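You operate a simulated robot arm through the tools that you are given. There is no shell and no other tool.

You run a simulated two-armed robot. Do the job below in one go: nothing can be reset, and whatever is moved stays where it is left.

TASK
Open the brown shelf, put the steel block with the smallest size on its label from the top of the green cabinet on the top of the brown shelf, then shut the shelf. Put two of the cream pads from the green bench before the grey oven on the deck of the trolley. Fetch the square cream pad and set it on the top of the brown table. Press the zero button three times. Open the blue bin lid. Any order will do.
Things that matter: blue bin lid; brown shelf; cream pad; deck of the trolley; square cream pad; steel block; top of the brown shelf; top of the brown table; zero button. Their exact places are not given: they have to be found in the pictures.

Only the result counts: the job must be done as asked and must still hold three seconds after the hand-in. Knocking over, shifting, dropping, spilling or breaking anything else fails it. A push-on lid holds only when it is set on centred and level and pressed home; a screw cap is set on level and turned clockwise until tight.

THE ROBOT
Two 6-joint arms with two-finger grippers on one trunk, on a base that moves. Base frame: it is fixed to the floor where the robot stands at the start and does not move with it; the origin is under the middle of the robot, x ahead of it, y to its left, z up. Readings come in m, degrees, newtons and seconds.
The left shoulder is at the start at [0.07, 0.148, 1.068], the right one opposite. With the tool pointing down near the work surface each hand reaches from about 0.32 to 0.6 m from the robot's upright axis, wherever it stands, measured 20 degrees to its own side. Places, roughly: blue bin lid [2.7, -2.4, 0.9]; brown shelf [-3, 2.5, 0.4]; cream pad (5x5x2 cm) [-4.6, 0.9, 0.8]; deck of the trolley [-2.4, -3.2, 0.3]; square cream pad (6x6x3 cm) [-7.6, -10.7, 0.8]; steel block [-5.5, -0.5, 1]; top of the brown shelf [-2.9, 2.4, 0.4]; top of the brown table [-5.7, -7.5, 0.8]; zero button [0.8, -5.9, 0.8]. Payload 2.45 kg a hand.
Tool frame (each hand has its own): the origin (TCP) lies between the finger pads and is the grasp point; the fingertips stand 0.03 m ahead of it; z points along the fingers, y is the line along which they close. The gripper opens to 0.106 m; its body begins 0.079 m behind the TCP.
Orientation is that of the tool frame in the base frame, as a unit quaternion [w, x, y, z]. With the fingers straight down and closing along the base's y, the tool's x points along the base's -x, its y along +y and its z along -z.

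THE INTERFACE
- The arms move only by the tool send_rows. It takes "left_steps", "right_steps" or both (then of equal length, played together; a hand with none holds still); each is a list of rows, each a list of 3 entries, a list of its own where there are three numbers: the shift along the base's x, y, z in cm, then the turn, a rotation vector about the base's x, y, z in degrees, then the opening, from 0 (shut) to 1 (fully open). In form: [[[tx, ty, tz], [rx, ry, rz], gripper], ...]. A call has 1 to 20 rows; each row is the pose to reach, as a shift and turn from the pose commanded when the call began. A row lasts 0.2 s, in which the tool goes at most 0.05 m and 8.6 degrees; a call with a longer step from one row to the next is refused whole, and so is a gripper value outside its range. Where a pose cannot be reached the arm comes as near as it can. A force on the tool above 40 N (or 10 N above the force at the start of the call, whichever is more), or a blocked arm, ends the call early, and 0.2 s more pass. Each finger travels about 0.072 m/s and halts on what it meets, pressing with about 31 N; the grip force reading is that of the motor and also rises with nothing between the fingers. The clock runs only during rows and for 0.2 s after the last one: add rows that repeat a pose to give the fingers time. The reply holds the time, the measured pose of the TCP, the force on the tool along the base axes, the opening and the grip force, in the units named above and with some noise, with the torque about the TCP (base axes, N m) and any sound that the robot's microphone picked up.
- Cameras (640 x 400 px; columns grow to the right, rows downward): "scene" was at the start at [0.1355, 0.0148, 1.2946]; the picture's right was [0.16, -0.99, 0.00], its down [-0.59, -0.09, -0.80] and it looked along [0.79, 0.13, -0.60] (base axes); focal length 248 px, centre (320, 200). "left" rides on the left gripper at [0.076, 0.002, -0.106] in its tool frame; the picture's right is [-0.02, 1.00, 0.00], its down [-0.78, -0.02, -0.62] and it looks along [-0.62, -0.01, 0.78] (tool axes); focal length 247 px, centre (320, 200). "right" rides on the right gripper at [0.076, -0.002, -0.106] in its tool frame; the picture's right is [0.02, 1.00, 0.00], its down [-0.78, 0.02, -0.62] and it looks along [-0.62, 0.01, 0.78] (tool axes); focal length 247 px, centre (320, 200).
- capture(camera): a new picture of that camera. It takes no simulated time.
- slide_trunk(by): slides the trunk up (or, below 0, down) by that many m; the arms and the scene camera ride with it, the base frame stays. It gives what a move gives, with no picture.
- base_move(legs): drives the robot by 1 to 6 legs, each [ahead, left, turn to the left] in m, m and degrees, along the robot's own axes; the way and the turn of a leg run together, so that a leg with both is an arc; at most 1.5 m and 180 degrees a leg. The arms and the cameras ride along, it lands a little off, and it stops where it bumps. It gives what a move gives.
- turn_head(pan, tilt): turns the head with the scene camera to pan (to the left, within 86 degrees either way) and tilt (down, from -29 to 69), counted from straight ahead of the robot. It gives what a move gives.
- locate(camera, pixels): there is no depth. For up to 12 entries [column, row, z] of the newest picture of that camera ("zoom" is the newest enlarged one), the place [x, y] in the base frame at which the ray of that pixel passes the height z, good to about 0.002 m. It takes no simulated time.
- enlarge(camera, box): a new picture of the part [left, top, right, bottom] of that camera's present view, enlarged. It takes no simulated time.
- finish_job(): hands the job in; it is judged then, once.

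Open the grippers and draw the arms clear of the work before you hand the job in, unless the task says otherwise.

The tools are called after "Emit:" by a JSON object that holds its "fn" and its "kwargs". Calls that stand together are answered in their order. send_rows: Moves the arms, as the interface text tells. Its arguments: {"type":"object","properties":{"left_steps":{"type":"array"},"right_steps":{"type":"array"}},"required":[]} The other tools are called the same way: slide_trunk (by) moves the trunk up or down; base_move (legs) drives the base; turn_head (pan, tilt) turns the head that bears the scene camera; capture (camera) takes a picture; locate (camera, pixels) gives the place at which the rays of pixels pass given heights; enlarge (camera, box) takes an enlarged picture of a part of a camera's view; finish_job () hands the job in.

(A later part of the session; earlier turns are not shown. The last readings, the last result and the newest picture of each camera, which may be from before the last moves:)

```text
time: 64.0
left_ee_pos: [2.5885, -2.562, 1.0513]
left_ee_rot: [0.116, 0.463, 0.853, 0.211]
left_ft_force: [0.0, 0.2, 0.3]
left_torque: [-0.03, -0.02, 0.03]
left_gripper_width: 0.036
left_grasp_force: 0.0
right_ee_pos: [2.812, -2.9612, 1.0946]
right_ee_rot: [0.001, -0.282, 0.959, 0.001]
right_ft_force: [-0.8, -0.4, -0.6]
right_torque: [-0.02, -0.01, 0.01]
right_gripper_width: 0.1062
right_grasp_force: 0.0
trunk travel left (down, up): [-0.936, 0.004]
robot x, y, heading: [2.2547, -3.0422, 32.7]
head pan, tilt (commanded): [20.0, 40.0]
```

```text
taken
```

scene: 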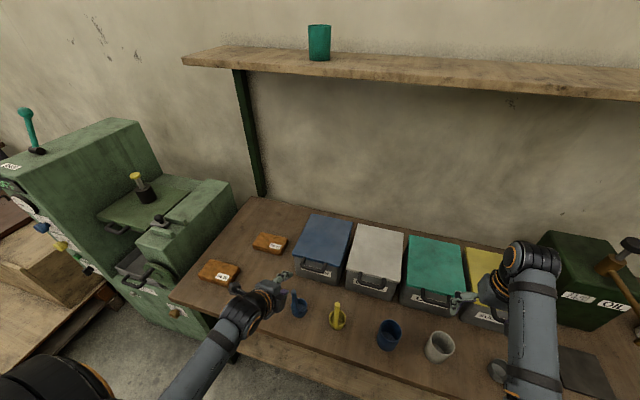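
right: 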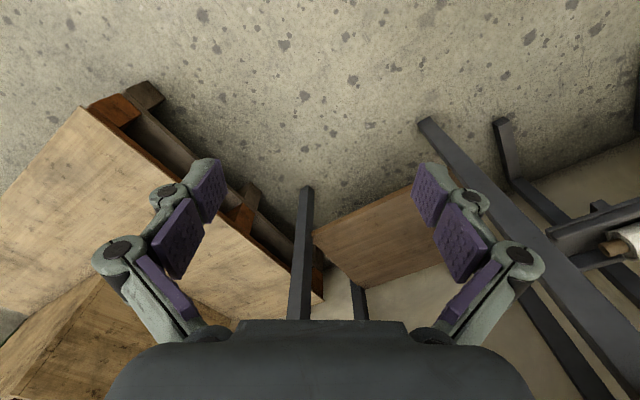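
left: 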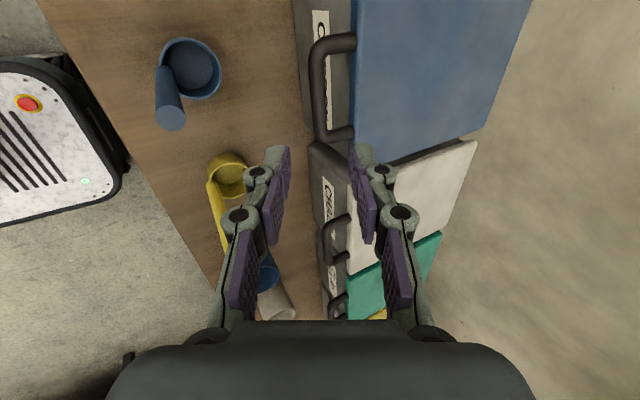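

The bar (col ≈319) lies in the tool's centre plane. I advance along the tool axis 10 cm and check again before the last bit.

Emit:
{"fn": "send_rows", "kwargs": {"left_steps": [[[1.0, 0.64, -2.25], [0, 0, 0], 0.34], [[2.0, 1.28, -4.5], [0, 0, 0], 0.34], [[3.0, 1.9, -6.7], [0, 0, 0], 0.34], [[3.93, 2.53, -8.84], [0, 0, 0], 0.34], [[3.93, 2.53, -8.84], [0, 0, 0], 0.34]]}}

Emit:
{"fn": "capture", "kwargs": {"camera": "left"}}

Emit:
{"fn": "enlarge", "kwargs": {"camera": "scene", "box": [240, 200, 400, 340]}}

```text
time: 65.2
left_ee_pos: [2.6289, -2.5386, 0.9619]
left_ee_rot: [0.116, 0.463, 0.853, 0.212]
left_ft_force: [0.4, -0.3, 0.4]
left_torque: [0.01, -0.03, -0.02]
left_gripper_width: 0.0363
left_grasp_force: 0.2
right_ee_pos: [2.8111, -2.9612, 1.0943]
right_ee_rot: [0.001, -0.282, 0.959, 0.0]
right_ft_force: [0.0, -0.6, -0.4]
right_torque: [0.0, -0.01, 0.03]
right_gripper_width: 0.106
right_grasp_force: 0.1
trunk travel left (down, up): [-0.936, 0.004]
robot x, y, heading: [2.2508, -3.0424, 32.9]
head pan, tilt (commanded): [20.0, 40.0]
```

```text
taken
```

left: 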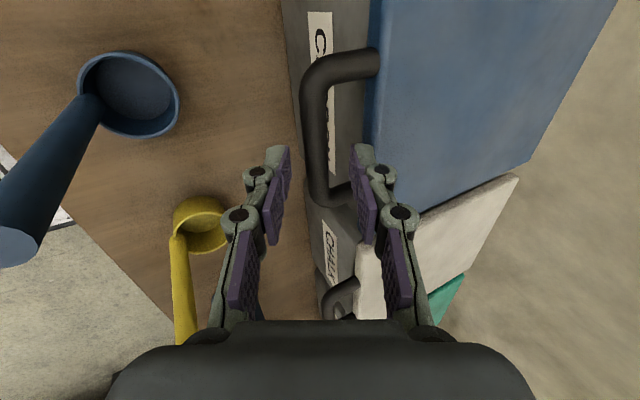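

```text
2.86 times, centred on (320, 270) of scene
```

zoom: 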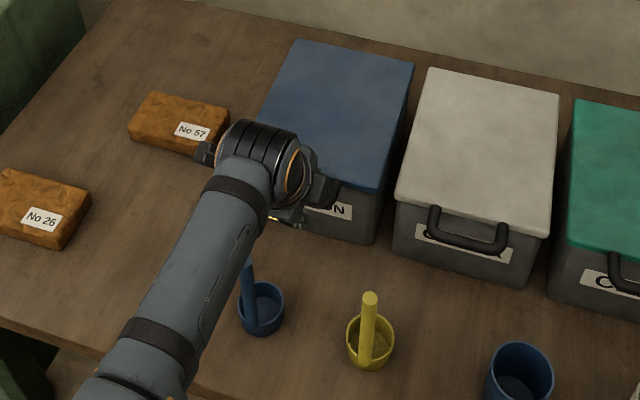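

The bar is centred between the fingers, about 2 cm short of them. I advance 2.5 cm along the tool axis and close gently on the bar.

Emit:
{"fn": "send_rows", "kwargs": {"left_steps": [[[0.4, 0.26, -0.9], [0, 0, 0], 0.34], [[0.8, 0.5, -1.8], [0, 0, 0], 0.34], [[0.98, 0.63, -2.2], [0, 0, 0], 0.34], [[0.98, 0.63, -2.2], [0, 0, 0], 0.34]]}}

Emit:
{"fn": "capture", "kwargs": {"camera": "left"}}

```text
time: 66.2
left_ee_pos: [2.64, -2.5312, 0.9416]
left_ee_rot: [0.117, 0.465, 0.852, 0.211]
left_ft_force: [-0.6, -0.9, -0.5]
left_torque: [-0.02, 0.05, 0.0]
left_gripper_width: 0.0362
left_grasp_force: 0.0
right_ee_pos: [2.8127, -2.9611, 1.0944]
right_ee_rot: [0.001, -0.283, 0.959, -0.001]
right_ft_force: [0.6, -0.2, -0.1]
right_torque: [0.01, -0.03, 0.01]
right_gripper_width: 0.1059
right_grasp_force: 0.0
trunk travel left (down, up): [-0.936, 0.004]
robot x, y, heading: [2.2522, -3.0443, 32.6]
head pan, tilt (commanded): [20.0, 40.0]
```

```text
taken
```

left: 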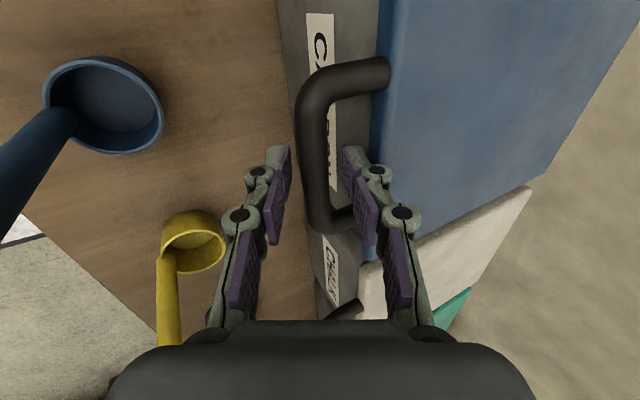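

Tips now straddle the bar. I advance another 0.7 cm and close the fingers on the bar.

Emit:
{"fn": "send_rows", "kwargs": {"left_steps": [[[0.28, 0.18, -0.62], [0, 0, 0], 0.34], [[0.28, 0.18, -0.62], [0, 0, 0], 0.25], [[0.28, 0.18, -0.62], [0, 0, 0], 0.15], [[0.28, 0.18, -0.62], [0, 0, 0], 0.1], [[0.28, 0.18, -0.62], [0, 0, 0], 0.1]]}}

Emit:
{"fn": "capture", "kwargs": {"camera": "left"}}

```text
time: 67.4
left_ee_pos: [2.6395, -2.5306, 0.9345]
left_ee_rot: [0.116, 0.462, 0.854, 0.211]
left_ft_force: [-5.1, -4.3, -1.6]
left_torque: [-0.07, 0.0, 0.66]
left_gripper_width: 0.0124
left_grasp_force: 36.5
right_ee_pos: [2.8108, -2.962, 1.0959]
right_ee_rot: [0.002, -0.281, 0.96, 0.0]
right_ft_force: [0.2, -0.4, 0.1]
right_torque: [-0.01, -0.01, 0.02]
right_gripper_width: 0.1061
right_grasp_force: 0.0
trunk travel left (down, up): [-0.936, 0.004]
robot x, y, heading: [2.2485, -3.0448, 32.9]
head pan, tilt (commanded): [20.0, 40.0]
```

```text
taken
```

left: 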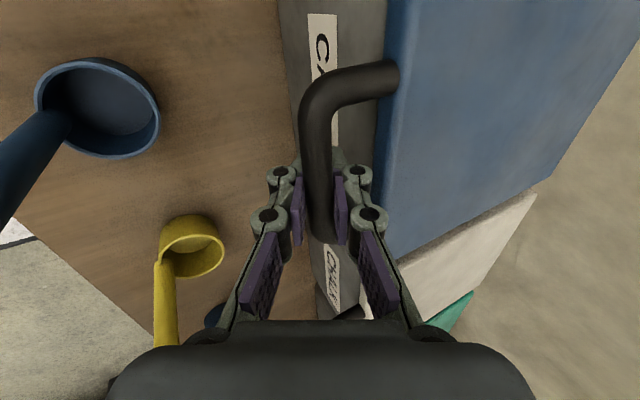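

The bar is gripped (width 12 mm, 36 N). I lift along an arc about the rear hinge (radius ≈0.24 m), first to about 20°.

Emit:
{"fn": "send_rows", "kwargs": {"left_steps": [[[0.08, 0.05, 2.1], [0, 0, 0], 0.12], [[0.3, 0.19, 4.17], [0, 0, 0], 0.12], [[0.69, 0.44, 6.21], [0, 0, 0], 0.12], [[1.22, 0.78, 8.2], [0, 0, 0], 0.12]]}}

Emit:
{"fn": "capture", "kwargs": {"camera": "scene"}}

Emit:
{"fn": "capture", "kwargs": {"camera": "left"}}

```text
time: 68.4
left_ee_pos: [2.6544, -2.5215, 1.017]
left_ee_rot: [0.116, 0.464, 0.853, 0.211]
left_ft_force: [-2.7, -0.4, -0.1]
left_torque: [0.0, 0.03, 0.05]
left_gripper_width: 0.0133
left_grasp_force: 0.2
right_ee_pos: [2.8119, -2.9615, 1.0941]
right_ee_rot: [0.001, -0.282, 0.959, 0.0]
right_ft_force: [0.2, 0.4, -1.0]
right_torque: [0.0, -0.01, 0.01]
right_gripper_width: 0.1058
right_grasp_force: 0.0
trunk travel left (down, up): [-0.936, 0.004]
robot x, y, heading: [2.252, -3.0407, 32.7]
head pan, tilt (commanded): [20.0, 40.0]
```

```text
taken
```

scene: 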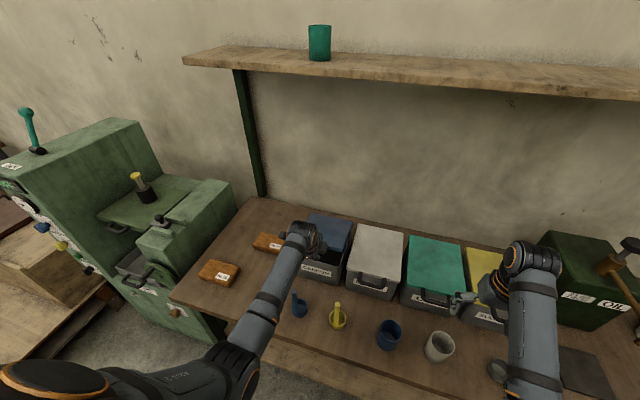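

```text
taken
```

left: 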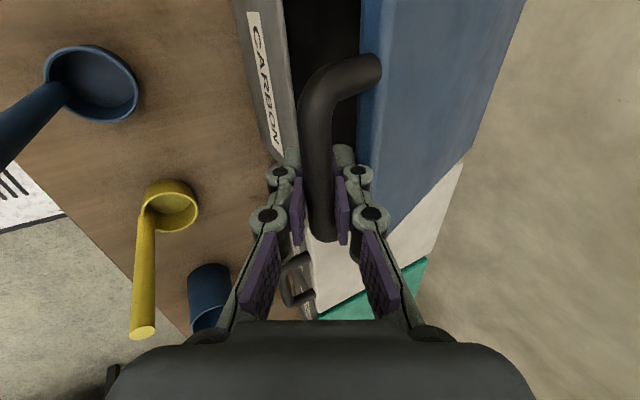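

The lid is opening cleanly. I continue the arc to about 48° while levelling the tool gradually.

Emit:
{"fn": "send_rows", "kwargs": {"left_steps": [[[0.88, 0.57, 2.61], [2.2, -3.4, 0], 0.12], [[2.05, 1.32, 5.05], [4.3, -6.7, 0], 0.12], [[3.45, 2.22, 7.3], [6.5, -10.1, 0], 0.12], [[5.08, 3.27, 9.31], [8.6, -13.5, 0], 0.12]]}}

Emit:
{"fn": "capture", "kwargs": {"camera": "scene"}}

Emit:
{"fn": "capture", "kwargs": {"camera": "left"}}

```text
time: 69.4
left_ee_pos: [2.7033, -2.4884, 1.1127]
left_ee_rot: [0.181, 0.443, 0.814, 0.329]
left_ft_force: [-4.2, -0.1, 3.6]
left_torque: [-0.1, -0.07, 0.18]
left_gripper_width: 0.0134
left_grasp_force: 8.4
right_ee_pos: [2.8108, -2.9624, 1.0948]
right_ee_rot: [0.001, -0.283, 0.959, 0.001]
right_ft_force: [0.7, 0.1, -0.4]
right_torque: [0.01, -0.01, 0.01]
right_gripper_width: 0.106
right_grasp_force: 0.1
trunk travel left (down, up): [-0.936, 0.004]
robot x, y, heading: [2.2529, -3.0455, 32.6]
head pan, tilt (commanded): [20.0, 40.0]
```

```text
taken
```

scene: 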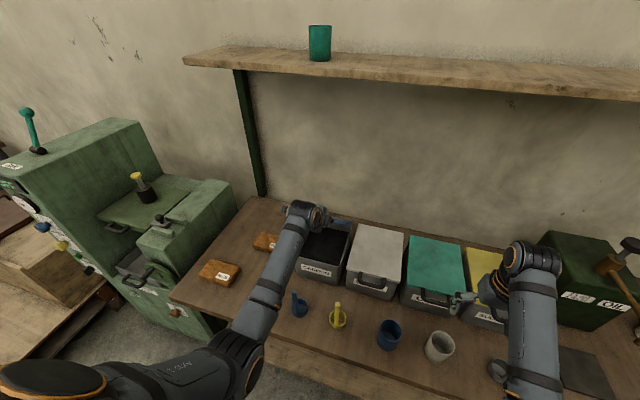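

```text
taken
```

left: 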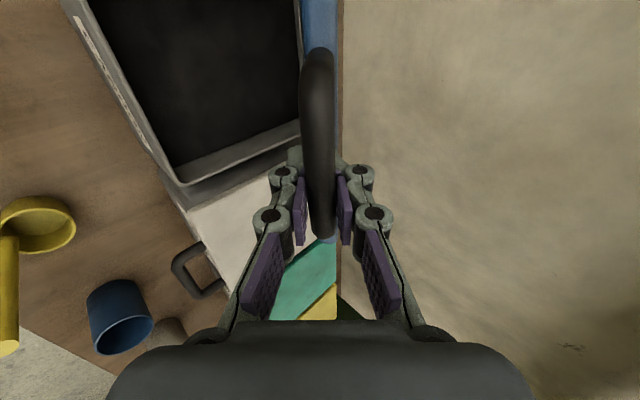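

The lid is at about 48°. I continue the arc to about 76°.

Emit:
{"fn": "send_rows", "kwargs": {"left_steps": [[[1.84, 1.18, 1.73], [2.2, -3.4, 0], 0.12], [[3.87, 2.48, 3.15], [4.3, -6.7, 0], 0.12], [[6.05, 3.88, 4.25], [6.5, -10.1, 0], 0.12], [[8.34, 5.35, 5.01], [8.6, -13.5, 0], 0.12]]}}

Emit:
{"fn": "capture", "kwargs": {"camera": "scene"}}

Emit:
{"fn": "capture", "kwargs": {"camera": "left"}}

```text
time: 70.4
left_ee_pos: [2.7801, -2.4356, 1.1679]
left_ee_rot: [0.242, 0.413, 0.758, 0.442]
left_ft_force: [-24.5, -4.2, 18.5]
left_torque: [-1.2, 2.89, 1.75]
left_gripper_width: 0.0452
left_grasp_force: 44.7
right_ee_pos: [2.8051, -2.9631, 1.0985]
right_ee_rot: [0.006, -0.283, 0.959, 0.001]
right_ft_force: [-0.4, 0.6, 1.0]
right_torque: [-0.01, 0.04, -0.02]
right_gripper_width: 0.1057
right_grasp_force: 0.0
trunk travel left (down, up): [-0.936, 0.004]
robot x, y, heading: [2.2549, -3.0412, 32.8]
head pan, tilt (commanded): [20.0, 40.0]
```

```text
taken
```

scene: 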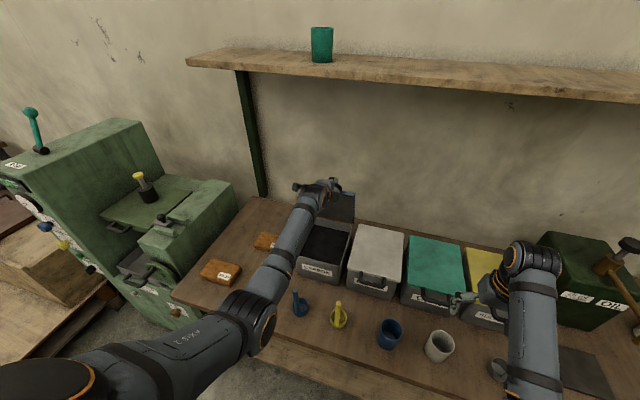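

```text
taken
```

left: 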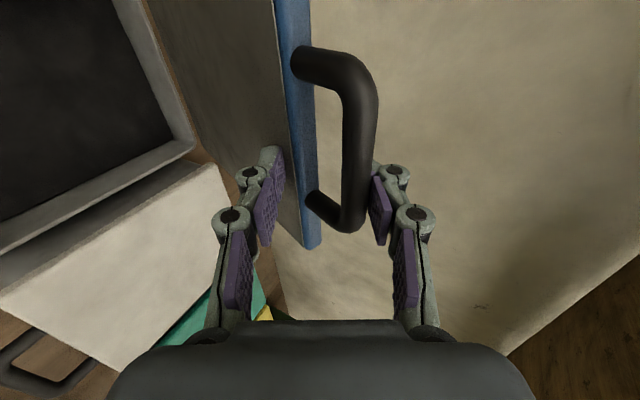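

The lid is near 75° and wedged between finger and bar. I open the gripper to relieve it and push further with the lower finger against the lid's underside.

Emit:
{"fn": "send_rows", "kwargs": {"left_steps": [[[0, 0, 0], [0, 0, 0], 0.5], [[0, 0, 0], [0, 0, 0], 0.65], [[1.7, 1.1, 0], [0, 0, 0], 0.65], [[3.4, 2.2, 0], [0, 0, 0], 0.65], [[5.0, 3.2, 0], [0, 0, 0], 0.65]]}}

Emit:
{"fn": "capture", "kwargs": {"camera": "left"}}

Emit:
{"fn": "capture", "kwargs": {"camera": "scene"}}

```text
time: 71.6
left_ee_pos: [2.8341, -2.4051, 1.163]
left_ee_rot: [0.242, 0.412, 0.762, 0.437]
left_ft_force: [-8.7, -5.6, 8.2]
left_torque: [-1.62, 1.67, 0.58]
left_gripper_width: 0.0744
left_grasp_force: 34.0
right_ee_pos: [2.8083, -2.964, 1.0961]
right_ee_rot: [0.003, -0.282, 0.959, 0.0]
right_ft_force: [0.4, -0.5, 0.3]
right_torque: [0.01, -0.03, -0.02]
right_gripper_width: 0.1058
right_grasp_force: 0.0
trunk travel left (down, up): [-0.936, 0.004]
robot x, y, heading: [2.2548, -3.0428, 33.0]
head pan, tilt (commanded): [20.0, 40.0]
```

```text
taken
```

left: 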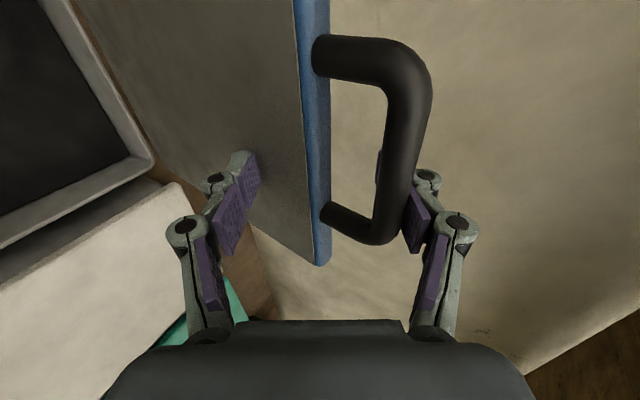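

```text
taken
```

scene: 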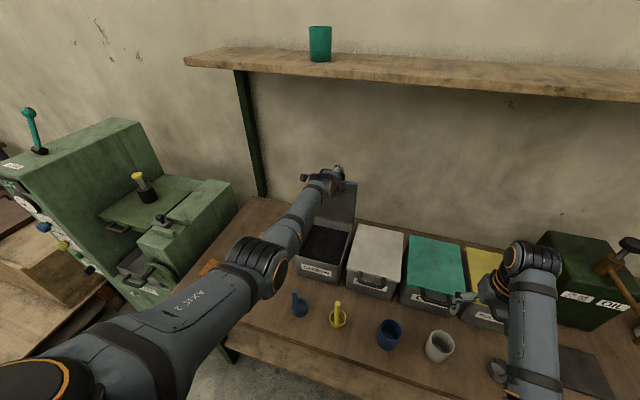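

The lid is nearly vertical. I open the gripper fully to free the bar and push further forward.

Emit:
{"fn": "send_rows", "kwargs": {"left_steps": [[[0, 0, 0], [0, 0, 0], 0.85], [[0, 0, 0], [0, 0, 0], 1.0], [[0, 0, 0], [0, 0, 0], 1.0], [[1.7, 1.1, 0], [0, 0, 0], 1.0], [[3.4, 2.2, 0], [0, 0, 0], 1.0], [[5.0, 3.2, 0], [0, 0, 0], 1.0]]}}

Emit:
{"fn": "capture", "kwargs": {"camera": "left"}}

Emit:
{"fn": "capture", "kwargs": {"camera": "scene"}}

```text
time: 73.0
left_ee_pos: [2.847, -2.3973, 1.1636]
left_ee_rot: [0.242, 0.413, 0.761, 0.437]
left_ft_force: [-0.1, 0.3, 0.4]
left_torque: [-0.02, -0.02, 0.0]
left_gripper_width: 0.106
left_grasp_force: 0.0
left hand out of reach, approached as far as the arm can: row 4, 5, 6
right_ee_pos: [2.8122, -2.9622, 1.0947]
right_ee_rot: [0.002, -0.283, 0.959, 0.0]
right_ft_force: [0.4, 0.0, -0.3]
right_torque: [0.02, 0.01, 0.04]
right_gripper_width: 0.1061
right_grasp_force: 0.1
trunk travel left (down, up): [-0.936, 0.004]
robot x, y, heading: [2.2522, -3.0449, 32.9]
head pan, tilt (commanded): [20.0, 40.0]
```

```text
taken
```

left: 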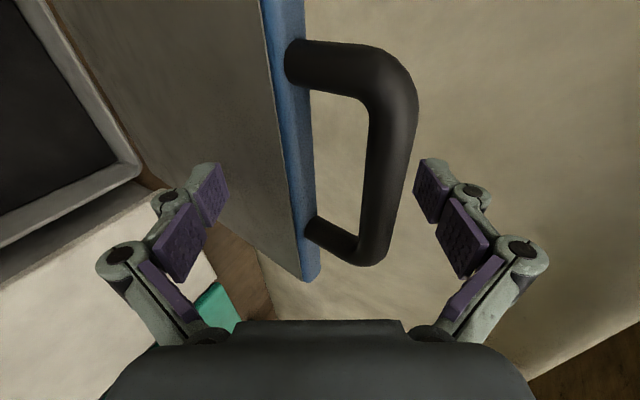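

```text
taken
```

scene: 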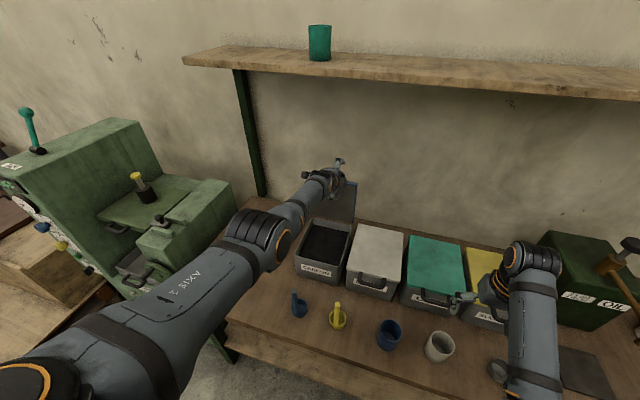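

The lid stays up with no contact force. To push it further I need to be closer; I look down to check the gap between the base and the bench.

Emit:
{"fn": "turn_head", "kwargs": {"pan": 0, "tilt": 69}}

Emit:
{"fn": "capture", "kwargs": {"camera": "scene"}}

```text
time: 74.0
left_ee_pos: [2.8477, -2.3964, 1.1628]
left_ee_rot: [0.24, 0.414, 0.762, 0.437]
left_ft_force: [0.2, -0.3, -0.6]
left_torque: [0.0, -0.03, 0.01]
left_gripper_width: 0.1059
left_grasp_force: 0.1
right_ee_pos: [2.8129, -2.9605, 1.0937]
right_ee_rot: [0.001, -0.283, 0.959, 0.0]
right_ft_force: [-0.1, 0.4, -0.1]
right_torque: [-0.02, -0.03, -0.04]
right_gripper_width: 0.1059
right_grasp_force: 0.0
trunk travel left (down, up): [-0.936, 0.004]
robot x, y, heading: [2.2495, -3.0408, 32.7]
head pan, tilt (commanded): [0.0, 68.8]
```

```text
taken
```

scene: 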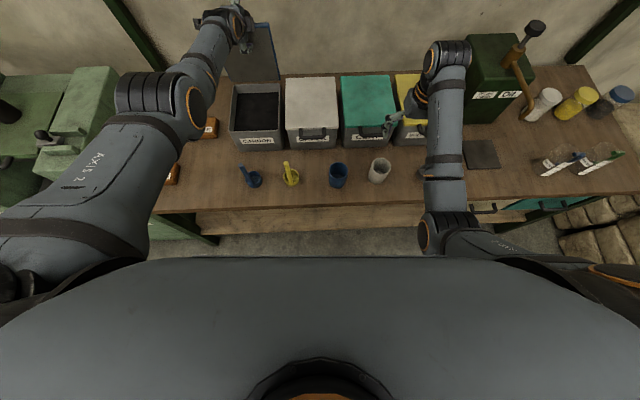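

I locate the bench front edge (row 212) and the chest's visible limit (row 257) to judge the gap.

Emit:
{"fn": "locate", "kwargs": {"camera": "scene", "pixels": [[300, 211, 0.8], [300, 236, 0.3], [300, 256, 0.0], [300, 256, 0.2], [300, 256, 0.4], [300, 256, 0.8]]}}

```text
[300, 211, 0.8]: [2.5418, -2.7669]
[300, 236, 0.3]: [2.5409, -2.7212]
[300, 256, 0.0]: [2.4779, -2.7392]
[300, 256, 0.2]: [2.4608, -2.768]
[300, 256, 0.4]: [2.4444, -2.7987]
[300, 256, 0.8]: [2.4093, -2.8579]
```

The base front is about 0.12 m from the bench, so I drive forward 6 cm, letting the lower finger push the lid further.

Emit:
{"fn": "base_move", "kwargs": {"legs": [[0.06, 0, 0]]}}

Emit:
{"fn": "turn_head", "kwargs": {"pan": 20, "tilt": 40}}

Emit:
{"fn": "capture", "kwargs": {"camera": "left"}}

Emit:
{"fn": "enlarge", "kwargs": {"camera": "scene", "box": [220, 140, 420, 280]}}

```text
time: 74.9
left_ee_pos: [2.8896, -2.3703, 1.1705]
left_ee_rot: [0.242, 0.413, 0.76, 0.44]
left_ft_force: [-0.8, -0.6, 0.3]
left_torque: [0.01, 0.01, 0.0]
left_gripper_width: 0.1064
left_grasp_force: 0.0
right_ee_pos: [2.8546, -2.9341, 1.0975]
right_ee_rot: [0.005, -0.282, 0.959, 0.002]
right_ft_force: [-0.7, -0.6, 0.8]
right_torque: [0.06, -0.11, 0.02]
right_gripper_width: 0.1062
right_grasp_force: 0.0
trunk travel left (down, up): [-0.936, 0.004]
robot x, y, heading: [2.2985, -3.0102, 32.9]
head pan, tilt (commanded): [0.0, 68.8]
```

```text
time: 75.8
left_ee_pos: [2.8988, -2.3653, 1.1614]
left_ee_rot: [0.24, 0.414, 0.762, 0.437]
left_ft_force: [0.6, 0.0, 0.3]
left_torque: [0.02, 0.02, 0.0]
left_gripper_width: 0.1061
left_grasp_force: 0.0
right_ee_pos: [2.8637, -2.9283, 1.0923]
right_ee_rot: [0.001, -0.282, 0.959, -0.001]
right_ft_force: [-0.1, 0.4, 0.9]
right_torque: [-0.01, 0.03, 0.0]
right_gripper_width: 0.1061
right_grasp_force: 0.0
trunk travel left (down, up): [-0.936, 0.004]
robot x, y, heading: [2.2993, -3.0126, 32.4]
head pan, tilt (commanded): [20.0, 40.0]
```

```text
taken
```

left: 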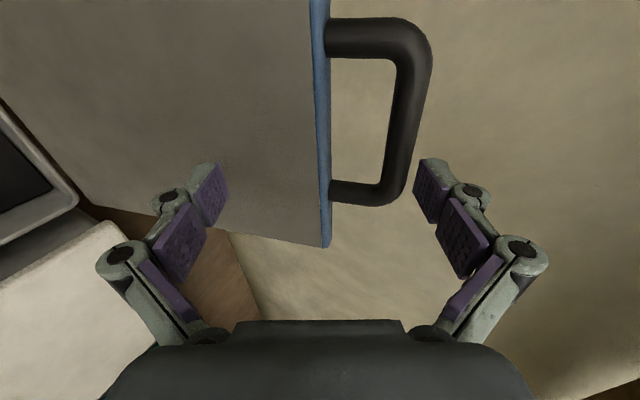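

```text
2.86 times, centred on (320, 210) of scene
```

zoom: 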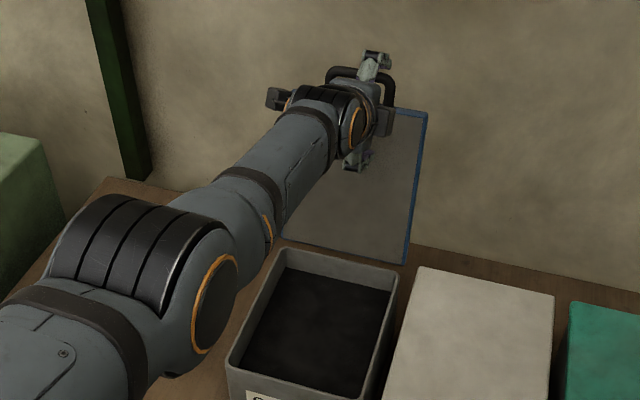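

The lid now leans back past vertical. I raise the hand slightly and draw it straight back clear of the lid and handle.

Emit:
{"fn": "send_rows", "kwargs": {"left_steps": [[[0, 0, 1.5], [0, 0, 0], 1.0], [[-2.0, -1.3, 2], [0, 0, 0], 1.0], [[-5.0, -3.2, 2.5], [0, 0, 0], 1.0], [[-8.4, -5.4, 2.5], [0, 0, 0], 1.0], [[-11.8, -7.6, 2.5], [0, 0, 0], 1.0], [[-15.2, -9.8, 2.5], [0, 0, 0], 1.0], [[-18.6, -12, 2.5], [0, 0, 0], 1.0]]}}

Emit:
{"fn": "enlarge", "kwargs": {"camera": "scene", "box": [220, 140, 420, 280]}}

```text
time: 77.5
left_ee_pos: [2.7076, -2.4854, 1.1906]
left_ee_rot: [0.242, 0.413, 0.761, 0.438]
left_ft_force: [-0.3, -0.1, -0.8]
left_torque: [-0.01, -0.03, 0.02]
left_gripper_width: 0.1059
left_grasp_force: 0.1
right_ee_pos: [2.8597, -2.9297, 1.0953]
right_ee_rot: [0.001, -0.282, 0.959, 0.0]
right_ft_force: [-0.3, -0.2, -0.6]
right_torque: [0.0, 0.01, -0.04]
right_gripper_width: 0.1058
right_grasp_force: 0.0
trunk travel left (down, up): [-0.936, 0.004]
robot x, y, heading: [2.2992, -3.0114, 32.5]
head pan, tilt (commanded): [20.0, 40.0]
```

```text
2.86 times, centred on (320, 210) of scene
```

zoom: 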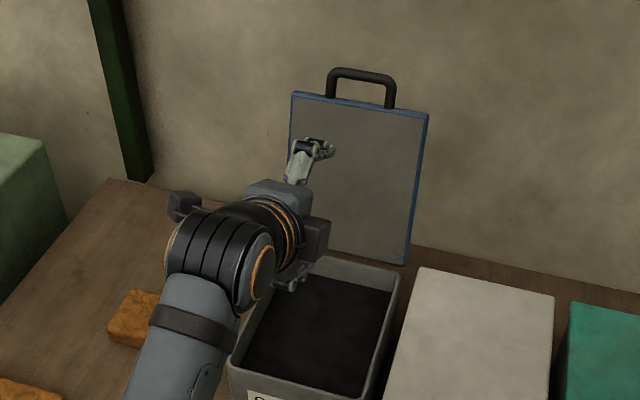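

Lid is open; I check whether it leans beyond vertical by locating its top corners at z≈1.13 versus the bottom edge at 0.93.

Emit:
{"fn": "locate", "kwargs": {"camera": "zoom", "pixels": [[292, 95, 1.12], [428, 114, 1.12], [405, 263, 0.93]]}}

Emit:
{"fn": "base_move", "kwargs": {"legs": [[-0.3, 0, 0]]}}

Emit:
{"fn": "capture", "kwargs": {"camera": "scene"}}

```text
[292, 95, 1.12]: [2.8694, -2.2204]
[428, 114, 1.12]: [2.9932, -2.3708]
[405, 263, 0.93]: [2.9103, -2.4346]
```

```text
time: 79.5
left_ee_pos: [2.4582, -2.6449, 1.1881]
left_ee_rot: [0.24, 0.412, 0.762, 0.437]
left_ft_force: [0.8, 0.8, -0.5]
left_torque: [0.0, 0.0, 0.0]
left_gripper_width: 0.106
left_grasp_force: 0.1
right_ee_pos: [2.6106, -3.0887, 1.0921]
right_ee_rot: [0.0, -0.284, 0.959, 0.0]
right_ft_force: [-1.0, 0.3, 0.2]
right_torque: [0.03, 0.03, 0.01]
right_gripper_width: 0.1061
right_grasp_force: 0.0
trunk travel left (down, up): [-0.936, 0.004]
robot x, y, heading: [2.0502, -3.1708, 33.3]
head pan, tilt (commanded): [20.0, 40.0]
```

```text
taken
```

scene: 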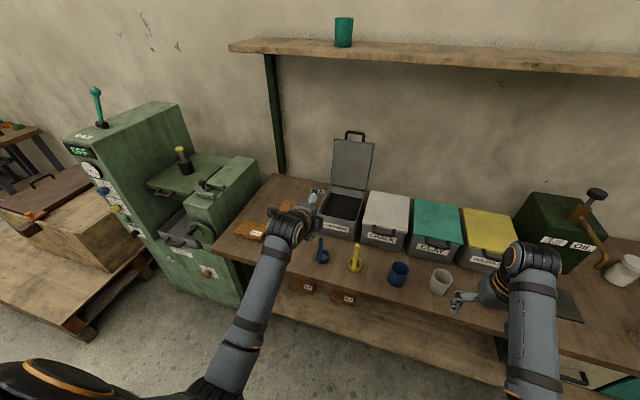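

The lid leans back to about 118°, so the bin is open. Next I go toward the zero button: back off, turn to heading -57° and look at the benches behind the oven bench.

Emit:
{"fn": "base_move", "kwargs": {"legs": [[-0.12, 0, 0], [0, 0, -90]]}}

Emit:
{"fn": "turn_head", "kwargs": {"pan": -30, "tilt": 20}}

Emit:
{"fn": "capture", "kwargs": {"camera": "scene"}}

```text
time: 84.5
left_ee_pos: [2.482, -3.6406, 1.19]
left_ee_rot: [0.479, 0.829, 0.252, 0.141]
left_ft_force: [-0.5, 0.5, 0.2]
left_torque: [0.01, -0.03, 0.02]
left_gripper_width: 0.1062
left_grasp_force: 0.0
right_ee_pos: [2.0388, -3.799, 1.0938]
right_ee_rot: [0.0, 0.472, 0.882, 0.0]
right_ft_force: [0.1, 0.2, -0.9]
right_torque: [-0.03, -0.02, 0.0]
right_gripper_width: 0.1062
right_grasp_force: 0.0
trunk travel left (down, up): [-0.936, 0.004]
robot x, y, heading: [1.9454, -3.2393, -56.6]
head pan, tilt (commanded): [20.0, 40.0]
```

```text
time: 85.7
left_ee_pos: [2.4814, -3.6412, 1.19]
left_ee_rot: [0.479, 0.829, 0.252, 0.142]
left_ft_force: [-0.7, 0.2, 0.7]
left_torque: [0.01, 0.0, 0.02]
left_gripper_width: 0.1057
left_grasp_force: 0.1
right_ee_pos: [2.0386, -3.7992, 1.0937]
right_ee_rot: [0.001, 0.472, 0.882, -0.001]
right_ft_force: [0.1, -0.2, 0.2]
right_torque: [0.04, -0.01, 0.02]
right_gripper_width: 0.1061
right_grasp_force: 0.1
trunk travel left (down, up): [-0.936, 0.004]
robot x, y, heading: [1.9514, -3.2386, -56.4]
head pan, tilt (commanded): [-30.0, 20.0]
```

```text
taken
```

scene: 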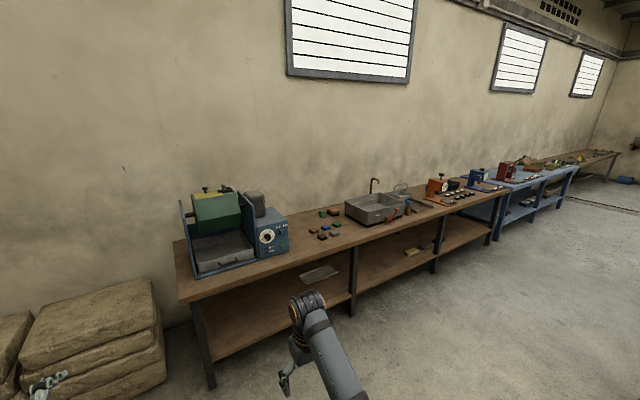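

A long bench along the back wall; an orange device at (437,187) could be the scale with the zero button. I enlarge it and locate it.

Emit:
{"fn": "enlarge", "kwargs": {"camera": "scene", "box": [340, 130, 600, 260]}}

Emit:
{"fn": "locate", "kwargs": {"camera": "scene", "pixels": [[437, 195, 0.85], [480, 190, 0.85], [500, 180, 0.85], [181, 303, 0.8], [500, 197, 0.8], [213, 388, 0.0], [490, 240, 0.0], [351, 315, 0.0], [350, 210, 0.8], [465, 200, 0.8]]}}

```text
2.46 times, centred on (470, 195) of scene
```

zoom: 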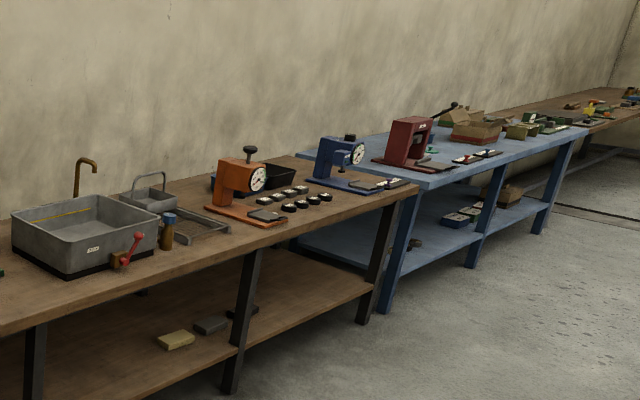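

```text
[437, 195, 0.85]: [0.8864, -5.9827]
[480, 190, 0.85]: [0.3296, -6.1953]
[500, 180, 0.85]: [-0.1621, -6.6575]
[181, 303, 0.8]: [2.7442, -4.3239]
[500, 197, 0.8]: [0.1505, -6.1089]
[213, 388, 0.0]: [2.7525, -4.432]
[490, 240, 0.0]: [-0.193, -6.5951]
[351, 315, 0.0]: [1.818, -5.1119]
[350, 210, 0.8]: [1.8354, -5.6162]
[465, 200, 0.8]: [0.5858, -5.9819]
```

The orange gauge with black keys sits at about (0.8,-5.9). I drive down the aisle: ahead 0.5, turn right 90°, ahead 2.3 m, then turn back to face the bench.

Emit:
{"fn": "base_move", "kwargs": {"legs": [[0.5, 0, 0], [0, 0, -90], [1.2, 0, 0], [1.1, 0, 0]]}}

Emit:
{"fn": "turn_head", "kwargs": {"pan": 60, "tilt": 30}}

Emit:
{"fn": "capture", "kwargs": {"camera": "scene"}}

```text
time: 103.4
left_ee_pos: [-0.0825, -5.4736, 1.1899]
left_ee_rot: [0.44, 0.765, -0.407, -0.237]
left_ft_force: [-0.4, -0.6, -0.7]
left_torque: [-0.01, -0.01, 0.0]
left_gripper_width: 0.106
left_grasp_force: 0.1
right_ee_pos: [-0.2411, -5.0318, 1.0937]
right_ee_rot: [0.001, 0.957, 0.291, -0.002]
right_ft_force: [-0.2, 0.0, -0.5]
right_torque: [-0.02, 0.04, 0.0]
right_gripper_width: 0.106
right_grasp_force: 0.1
trunk travel left (down, up): [-0.936, 0.004]
robot x, y, heading: [0.3178, -4.9449, -146.3]
head pan, tilt (commanded): [-30.0, 20.0]
```

```text
time: 105.0
left_ee_pos: [-0.0846, -5.4732, 1.1905]
left_ee_rot: [0.439, 0.765, -0.408, -0.237]
left_ft_force: [-0.1, -0.5, -0.8]
left_torque: [0.01, -0.05, -0.03]
left_gripper_width: 0.1055
left_grasp_force: 0.1
right_ee_pos: [-0.2433, -5.0318, 1.0956]
right_ee_rot: [0.001, 0.957, 0.291, 0.0]
right_ft_force: [1.0, 0.4, 0.3]
right_torque: [0.02, 0.0, -0.02]
right_gripper_width: 0.106
right_grasp_force: 0.0
trunk travel left (down, up): [-0.936, 0.004]
robot x, y, heading: [0.3196, -4.9381, -146.3]
head pan, tilt (commanded): [60.0, 30.0]
```

```text
taken
```

scene: 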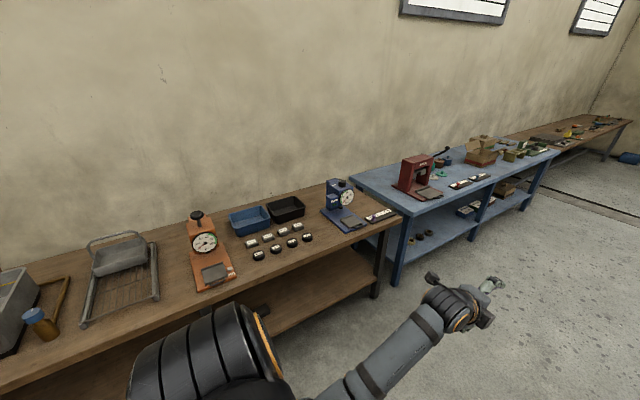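

Orange gauge at (205,245) with a row of small weights to its right. I enlarge it to find the zero button.

Emit:
{"fn": "enlarge", "kwargs": {"camera": "scene", "box": [160, 170, 400, 310]}}

Emit:
{"fn": "enlarge", "kwargs": {"camera": "scene", "box": [170, 200, 250, 300]}}

Emit:
{"fn": "enlarge", "kwargs": {"camera": "scene", "box": [310, 170, 410, 240]}}

```text
2.67 times, centred on (280, 240) of scene
```

zoom: 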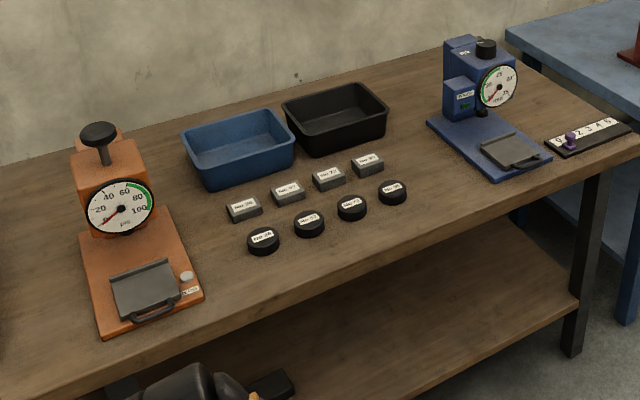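

```text
4.00 times, centred on (210, 250) of scene
```

zoom: 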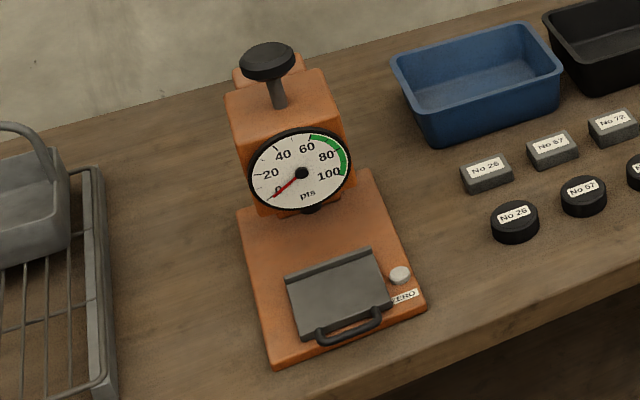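

```text
5.71 times, centred on (360, 205) of scene
```

zoom: 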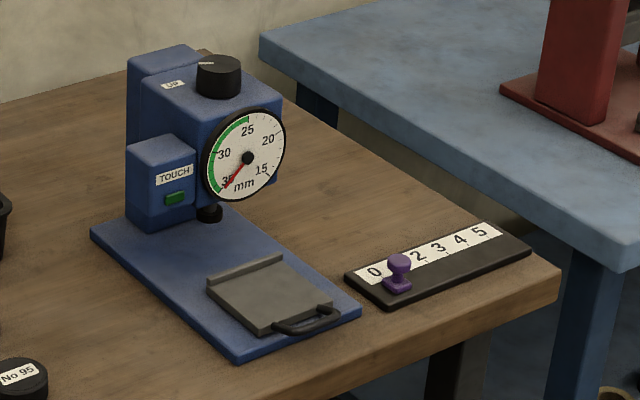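

The white ZERO button is at (400,274) in the 4x zoom, at the front right corner of the orange gauge's base. I re-take that zoom and locate it and the bench edge.

Emit:
{"fn": "enlarge", "kwargs": {"camera": "scene", "box": [170, 200, 250, 300]}}

Emit:
{"fn": "locate", "kwargs": {"camera": "zoom", "pixels": [[400, 274, 0.8], [400, 274, 0.83], [400, 274, 0.85], [425, 310, 0.8], [272, 369, 0.8], [540, 310, 0.8]]}}

```text
4.00 times, centred on (210, 250) of scene
```

zoom: 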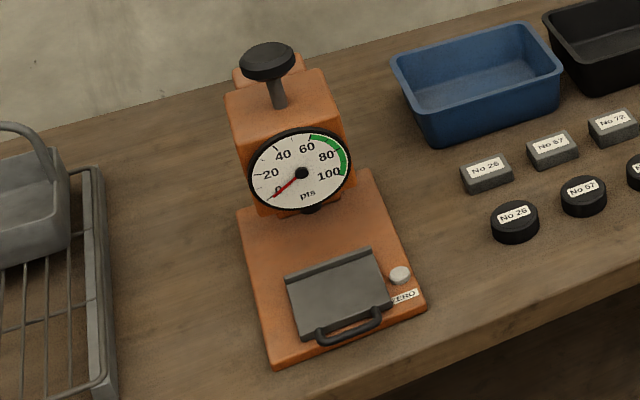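

```text
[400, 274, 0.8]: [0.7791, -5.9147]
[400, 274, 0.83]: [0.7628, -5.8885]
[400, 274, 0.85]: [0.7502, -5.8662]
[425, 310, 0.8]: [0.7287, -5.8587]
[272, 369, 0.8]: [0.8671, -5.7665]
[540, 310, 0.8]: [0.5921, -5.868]
```

Button ≈ (0.763,-5.889,0.83). Before approaching, I restore the left hand to the plain tool-down pose nearer the robot, in the free aisle.

Emit:
{"fn": "send_rows", "kwargs": {"left_steps": [[[1.25, 0.83, -1.2], [4.6, -0.94, 5.8], 1], [[2.5, 1.66, -2.4], [9.2, -1.87, 11.6], 1], [[3.75, 2.5, -3.6], [13.8, -2.8, 17.3], 1], [[5.0, 3.3, -4.9], [18.4, -3.74, 23.1], 1], [[6.25, 4.2, -6.1], [23, -4.68, 28.9], 1], [[7.5, 5.0, -7.3], [27.6, -5.6, 34.7], 1], [[8.75, 5.8, -8.5], [32.25, -6.55, 40.45], 1], [[10, 6.7, -9.7], [36.9, -7.5, 46.2], 1], [[11.25, 7.5, -10.9], [41.5, -8.4, 52], 1], [[12.5, 8.3, -12.1], [46.1, -9.4, 57.8], 1], [[13.75, 9.2, -13.4], [50.7, -10.3, 63.6], 1], [[15, 10, -14.6], [55.3, -11.2, 69.3], 1], [[16.25, 10.8, -15.8], [59.9, -12.2, 75.1], 1], [[17.5, 11.65, -17], [64.5, -13.1, 80.9], 1]]}}

```text
time: 108.0
left_ee_pos: [0.0907, -5.3588, 1.0201]
left_ee_rot: [-0.001, 0.956, 0.292, 0.001]
left_ft_force: [0.4, -0.9, -0.1]
left_torque: [-0.02, 0.02, 0.01]
left_gripper_width: 0.106
left_grasp_force: 0.0
right_ee_pos: [-0.2409, -5.032, 1.0948]
right_ee_rot: [0.0, 0.957, 0.29, -0.001]
right_ft_force: [1.5, -0.4, -0.1]
right_torque: [0.01, 0.0, -0.01]
right_gripper_width: 0.1059
right_grasp_force: 0.0
trunk travel left (down, up): [-0.936, 0.004]
robot x, y, heading: [0.3171, -4.9411, -146.2]
head pan, tilt (commanded): [60.0, 30.0]
```

Left hand is back to standard. I draw the right hand in and close it, then turn to face the bench and drive up to it.

Emit:
{"fn": "send_rows", "kwargs": {"right_steps": [[[2.5, 1.7, -2], [0, 0, 0], 0.5], [[5, 3.3, -4], [0, 0, 0], 0.2], [[5, 3.3, -6], [0, 0, 0], 0], [[5, 3.3, -6], [0, 0, 0], 0]]}}

Emit:
{"fn": "base_move", "kwargs": {"legs": [[0, 0, 89.5], [0.5, 0, 0]]}}

Emit:
{"fn": "turn_head", "kwargs": {"pan": -10, "tilt": 55}}

Emit:
{"fn": "capture", "kwargs": {"camera": "scene"}}

Emit:
{"fn": "capture", "kwargs": {"camera": "right"}}

```text
time: 109.0
left_ee_pos: [0.0912, -5.3579, 1.0195]
left_ee_rot: [0.0, 0.956, 0.292, 0.0]
left_ft_force: [-0.5, 0.0, 0.0]
left_torque: [-0.01, 0.01, -0.02]
left_gripper_width: 0.1063
left_grasp_force: 0.0
right_ee_pos: [-0.1924, -4.9981, 1.034]
right_ee_rot: [0.0, 0.957, 0.291, -0.001]
right_ft_force: [-0.2, -0.6, 0.6]
right_torque: [0.01, 0.01, 0.0]
right_gripper_width: 0.0
right_grasp_force: 15.7
trunk travel left (down, up): [-0.936, 0.004]
robot x, y, heading: [0.321, -4.9405, -146.1]
head pan, tilt (commanded): [60.0, 30.0]
```

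```text
time: 115.8
left_ee_pos: [1.0025, -5.593, 1.0212]
left_ee_rot: [0.0, 0.477, 0.879, 0.001]
left_ft_force: [0.2, 0.0, -0.5]
left_torque: [-0.01, -0.04, -0.02]
left_gripper_width: 0.106
left_grasp_force: 0.1
right_ee_pos: [0.6391, -5.8715, 1.0349]
right_ee_rot: [0.002, 0.478, 0.878, 0.0]
right_ft_force: [0.1, 0.4, -0.1]
right_torque: [0.0, -0.02, 0.0]
right_gripper_width: 0.0
right_grasp_force: 28.7
trunk travel left (down, up): [-0.936, 0.004]
robot x, y, heading: [0.5828, -5.3629, -57.5]
head pan, tilt (commanded): [60.0, 30.0]
```

```text
time: 117.2
left_ee_pos: [1.0033, -5.5945, 1.0199]
left_ee_rot: [0.0, 0.477, 0.879, 0.001]
left_ft_force: [-1.1, 0.1, 0.3]
left_torque: [0.03, -0.02, 0.0]
left_gripper_width: 0.1061
left_grasp_force: 0.0
right_ee_pos: [0.6395, -5.8732, 1.0338]
right_ee_rot: [0.001, 0.478, 0.879, 0.0]
right_ft_force: [-0.1, 0.9, 0.8]
right_torque: [-0.01, -0.02, -0.01]
right_gripper_width: 0.0001
right_grasp_force: 28.7
trunk travel left (down, up): [-0.936, 0.004]
robot x, y, heading: [0.5892, -5.364, -57.0]
head pan, tilt (commanded): [-10.0, 55.0]
```

```text
taken
```

scene: 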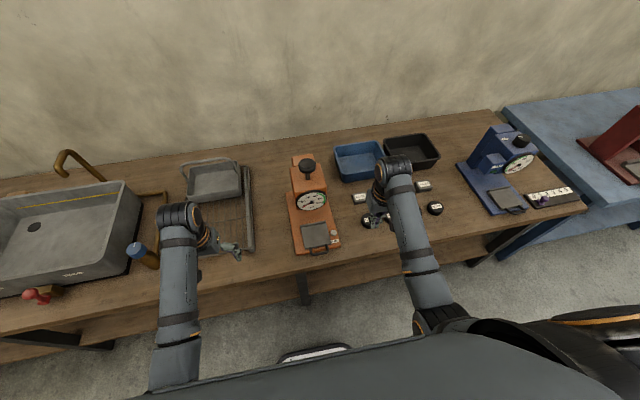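

```text
taken
```

right: 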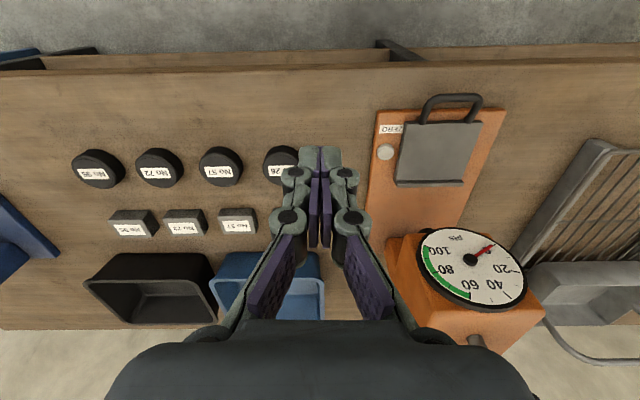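

The right camera sees the ZERO button at (386,151). I locate it from both cameras to fix its height.

Emit:
{"fn": "enlarge", "kwargs": {"camera": "scene", "box": [270, 200, 370, 270]}}

Emit:
{"fn": "locate", "kwargs": {"camera": "right", "pixels": [[386, 151, 0.8], [386, 151, 0.82], [386, 151, 0.84], [386, 151, 0.86], [497, 110, 0.8], [378, 112, 0.8]]}}

```text
5.71 times, centred on (320, 235) of scene
```

zoom: 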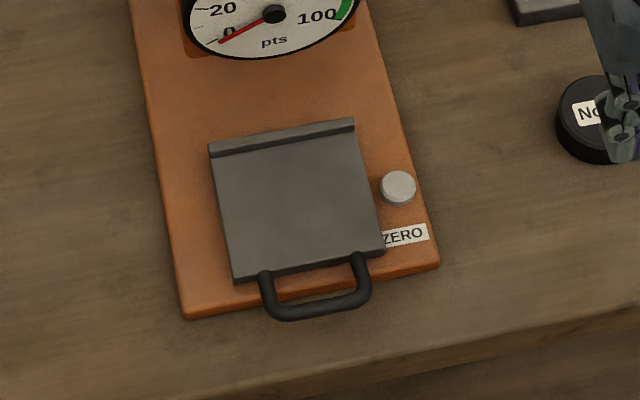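

```text
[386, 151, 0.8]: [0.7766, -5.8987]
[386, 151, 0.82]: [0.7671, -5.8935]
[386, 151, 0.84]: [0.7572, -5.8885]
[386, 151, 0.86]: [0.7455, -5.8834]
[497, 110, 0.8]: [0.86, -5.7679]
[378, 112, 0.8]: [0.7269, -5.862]
```

I locate the button cap centre (398,183) in this zoom at the same heights.

Emit:
{"fn": "locate", "kwargs": {"camera": "zoom", "pixels": [[398, 183, 0.8], [398, 183, 0.82], [398, 183, 0.84], [398, 183, 0.86], [438, 265, 0.82], [185, 318, 0.82]]}}

```text
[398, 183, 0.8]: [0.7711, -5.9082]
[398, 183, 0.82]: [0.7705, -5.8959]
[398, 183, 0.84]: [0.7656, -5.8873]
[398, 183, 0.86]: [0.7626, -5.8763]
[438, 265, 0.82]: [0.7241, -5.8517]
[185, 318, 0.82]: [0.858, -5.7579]
```

Button top ≈ (0.769,-5.895,0.82). I also check how near the gauge head (dial rim at (465,228), head corner (388,240) in the right view) comes to the press point.

Emit:
{"fn": "locate", "kwargs": {"camera": "right", "pixels": [[465, 228, 0.9], [465, 228, 0.95], [388, 240, 0.9], [388, 240, 0.95], [388, 240, 1.0], [420, 262, 0.95], [420, 262, 1.0], [400, 160, 0.83], [400, 160, 0.84]]}}

```text
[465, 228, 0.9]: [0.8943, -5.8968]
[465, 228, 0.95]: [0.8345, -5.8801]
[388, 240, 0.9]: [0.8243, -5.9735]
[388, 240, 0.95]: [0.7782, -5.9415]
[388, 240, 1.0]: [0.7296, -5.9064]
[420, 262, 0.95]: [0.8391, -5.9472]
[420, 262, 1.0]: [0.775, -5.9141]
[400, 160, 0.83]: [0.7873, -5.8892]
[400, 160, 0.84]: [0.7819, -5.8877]
```

The gauge head starts about 9 cm beyond the button, so a vertical press is clear. I move the closed right fingers above the button.

Emit:
{"fn": "send_rows", "kwargs": {"right_steps": [[[4, -0.8, 0], [0, 0, 0], 0], [[8, -1.6, 0], [0, 0, 0], 0], [[12.45, -2.5, 0], [0, 0, 0], 0], [[12.45, -2.5, -4], [0, 0, 0], 0], [[12.45, -2.5, -8], [0, 0, 0], 0], [[12.45, -2.5, -13], [0, 0, 0], 0], [[12.45, -2.5, -13], [0, 0, 0], 0]]}}

Emit:
{"fn": "capture", "kwargs": {"camera": "right"}}

Emit:
{"fn": "enlarge", "kwargs": {"camera": "scene", "box": [270, 200, 370, 270]}}

```text
time: 118.8
left_ee_pos: [1.0021, -5.5931, 1.0198]
left_ee_rot: [0.0, 0.478, 0.879, 0.001]
left_ft_force: [-0.2, -0.7, -0.1]
left_torque: [-0.04, -0.03, -0.03]
left_gripper_width: 0.1062
left_grasp_force: 0.0
right_ee_pos: [0.7643, -5.8974, 0.9047]
right_ee_rot: [0.002, 0.479, 0.878, 0.0]
right_ft_force: [-0.5, 0.3, -0.1]
right_torque: [0.02, -0.03, 0.0]
right_gripper_width: 0.0
right_grasp_force: 28.6
trunk travel left (down, up): [-0.936, 0.004]
robot x, y, heading: [0.5859, -5.3623, -57.1]
head pan, tilt (commanded): [-10.0, 55.0]
```

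```text
taken
```

right: 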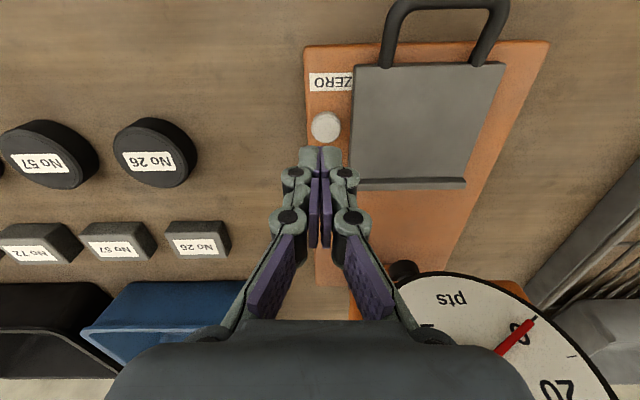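

```text
5.71 times, centred on (320, 235) of scene
```

zoom: 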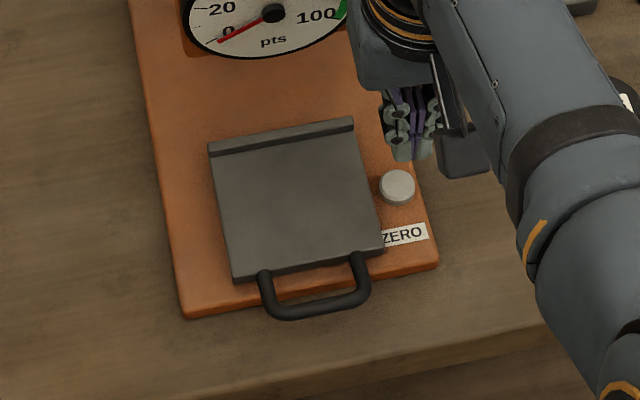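

Fingertips are right above the button (predicted alignment within 3 mm). I descend and press until slightly below the cap height.

Emit:
{"fn": "send_rows", "kwargs": {"right_steps": [[[0, 0, -3], [0, 0, 0], 0], [[0, 0, -4.5], [0, 0, 0], 0], [[0, 0, -5.3], [0, 0, 0], 0], [[0, 0, -5.8], [0, 0, 0], 0]]}}

Emit:
{"fn": "capture", "kwargs": {"camera": "right"}}

```text
time: 119.8
left_ee_pos: [1.0032, -5.5934, 1.0205]
left_ee_rot: [0.0, 0.477, 0.879, 0.001]
left_ft_force: [-0.4, -0.1, 0.0]
left_torque: [0.02, -0.02, 0.02]
left_gripper_width: 0.1059
left_grasp_force: 0.1
right_ee_pos: [0.7644, -5.8968, 0.8483]
right_ee_rot: [0.001, 0.478, 0.879, -0.001]
right_ft_force: [0.7, -0.4, 6.1]
right_torque: [-0.03, 0.02, 0.06]
right_gripper_width: 0.0061
right_grasp_force: 28.9
trunk travel left (down, up): [-0.936, 0.004]
robot x, y, heading: [0.5881, -5.3593, -57.2]
head pan, tilt (commanded): [-10.0, 55.0]
heard: click
```

```text
taken
```

right: 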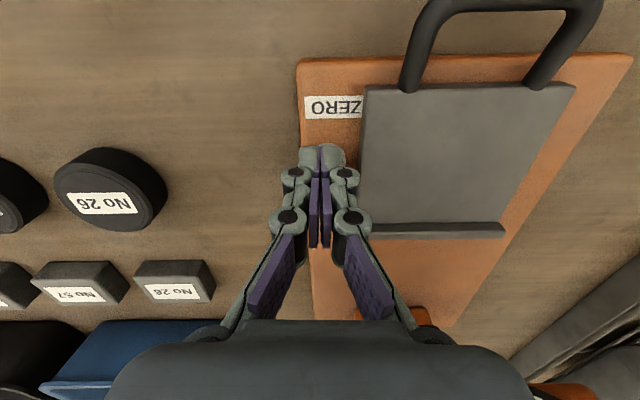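

One click heard with 6 N. I release upward by 2 cm and listen whether the release makes any sound.

Emit:
{"fn": "send_rows", "kwargs": {"right_steps": [[[0, 0, 1], [0, 0, 0], 0], [[0, 0, 2], [0, 0, 0], 0], [[0, 0, 2], [0, 0, 0], 0]]}}

Emit:
{"fn": "capture", "kwargs": {"camera": "right"}}

```text
time: 120.6
left_ee_pos: [1.0034, -5.594, 1.0204]
left_ee_rot: [0.0, 0.477, 0.879, 0.001]
left_ft_force: [0.4, 0.5, 1.2]
left_torque: [-0.01, 0.03, 0.01]
left_gripper_width: 0.1061
left_grasp_force: 0.0
right_ee_pos: [0.7695, -5.9021, 0.8611]
right_ee_rot: [0.0, 0.477, 0.879, 0.0]
right_ft_force: [0.2, -0.2, 0.1]
right_torque: [0.0, 0.01, -0.03]
right_gripper_width: 0.0002
right_grasp_force: 28.4
right hand out of reach, approached as far as the arm can: row 1, 2, 3
trunk travel left (down, up): [-0.936, 0.004]
robot x, y, heading: [0.5872, -5.3628, -56.8]
head pan, tilt (commanded): [-10.0, 55.0]
```

```text
taken
```

right: 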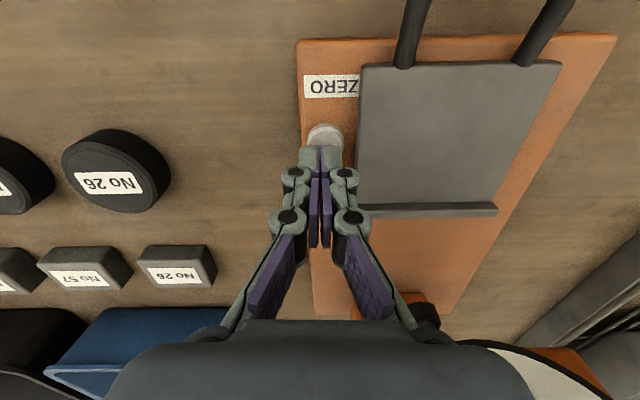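

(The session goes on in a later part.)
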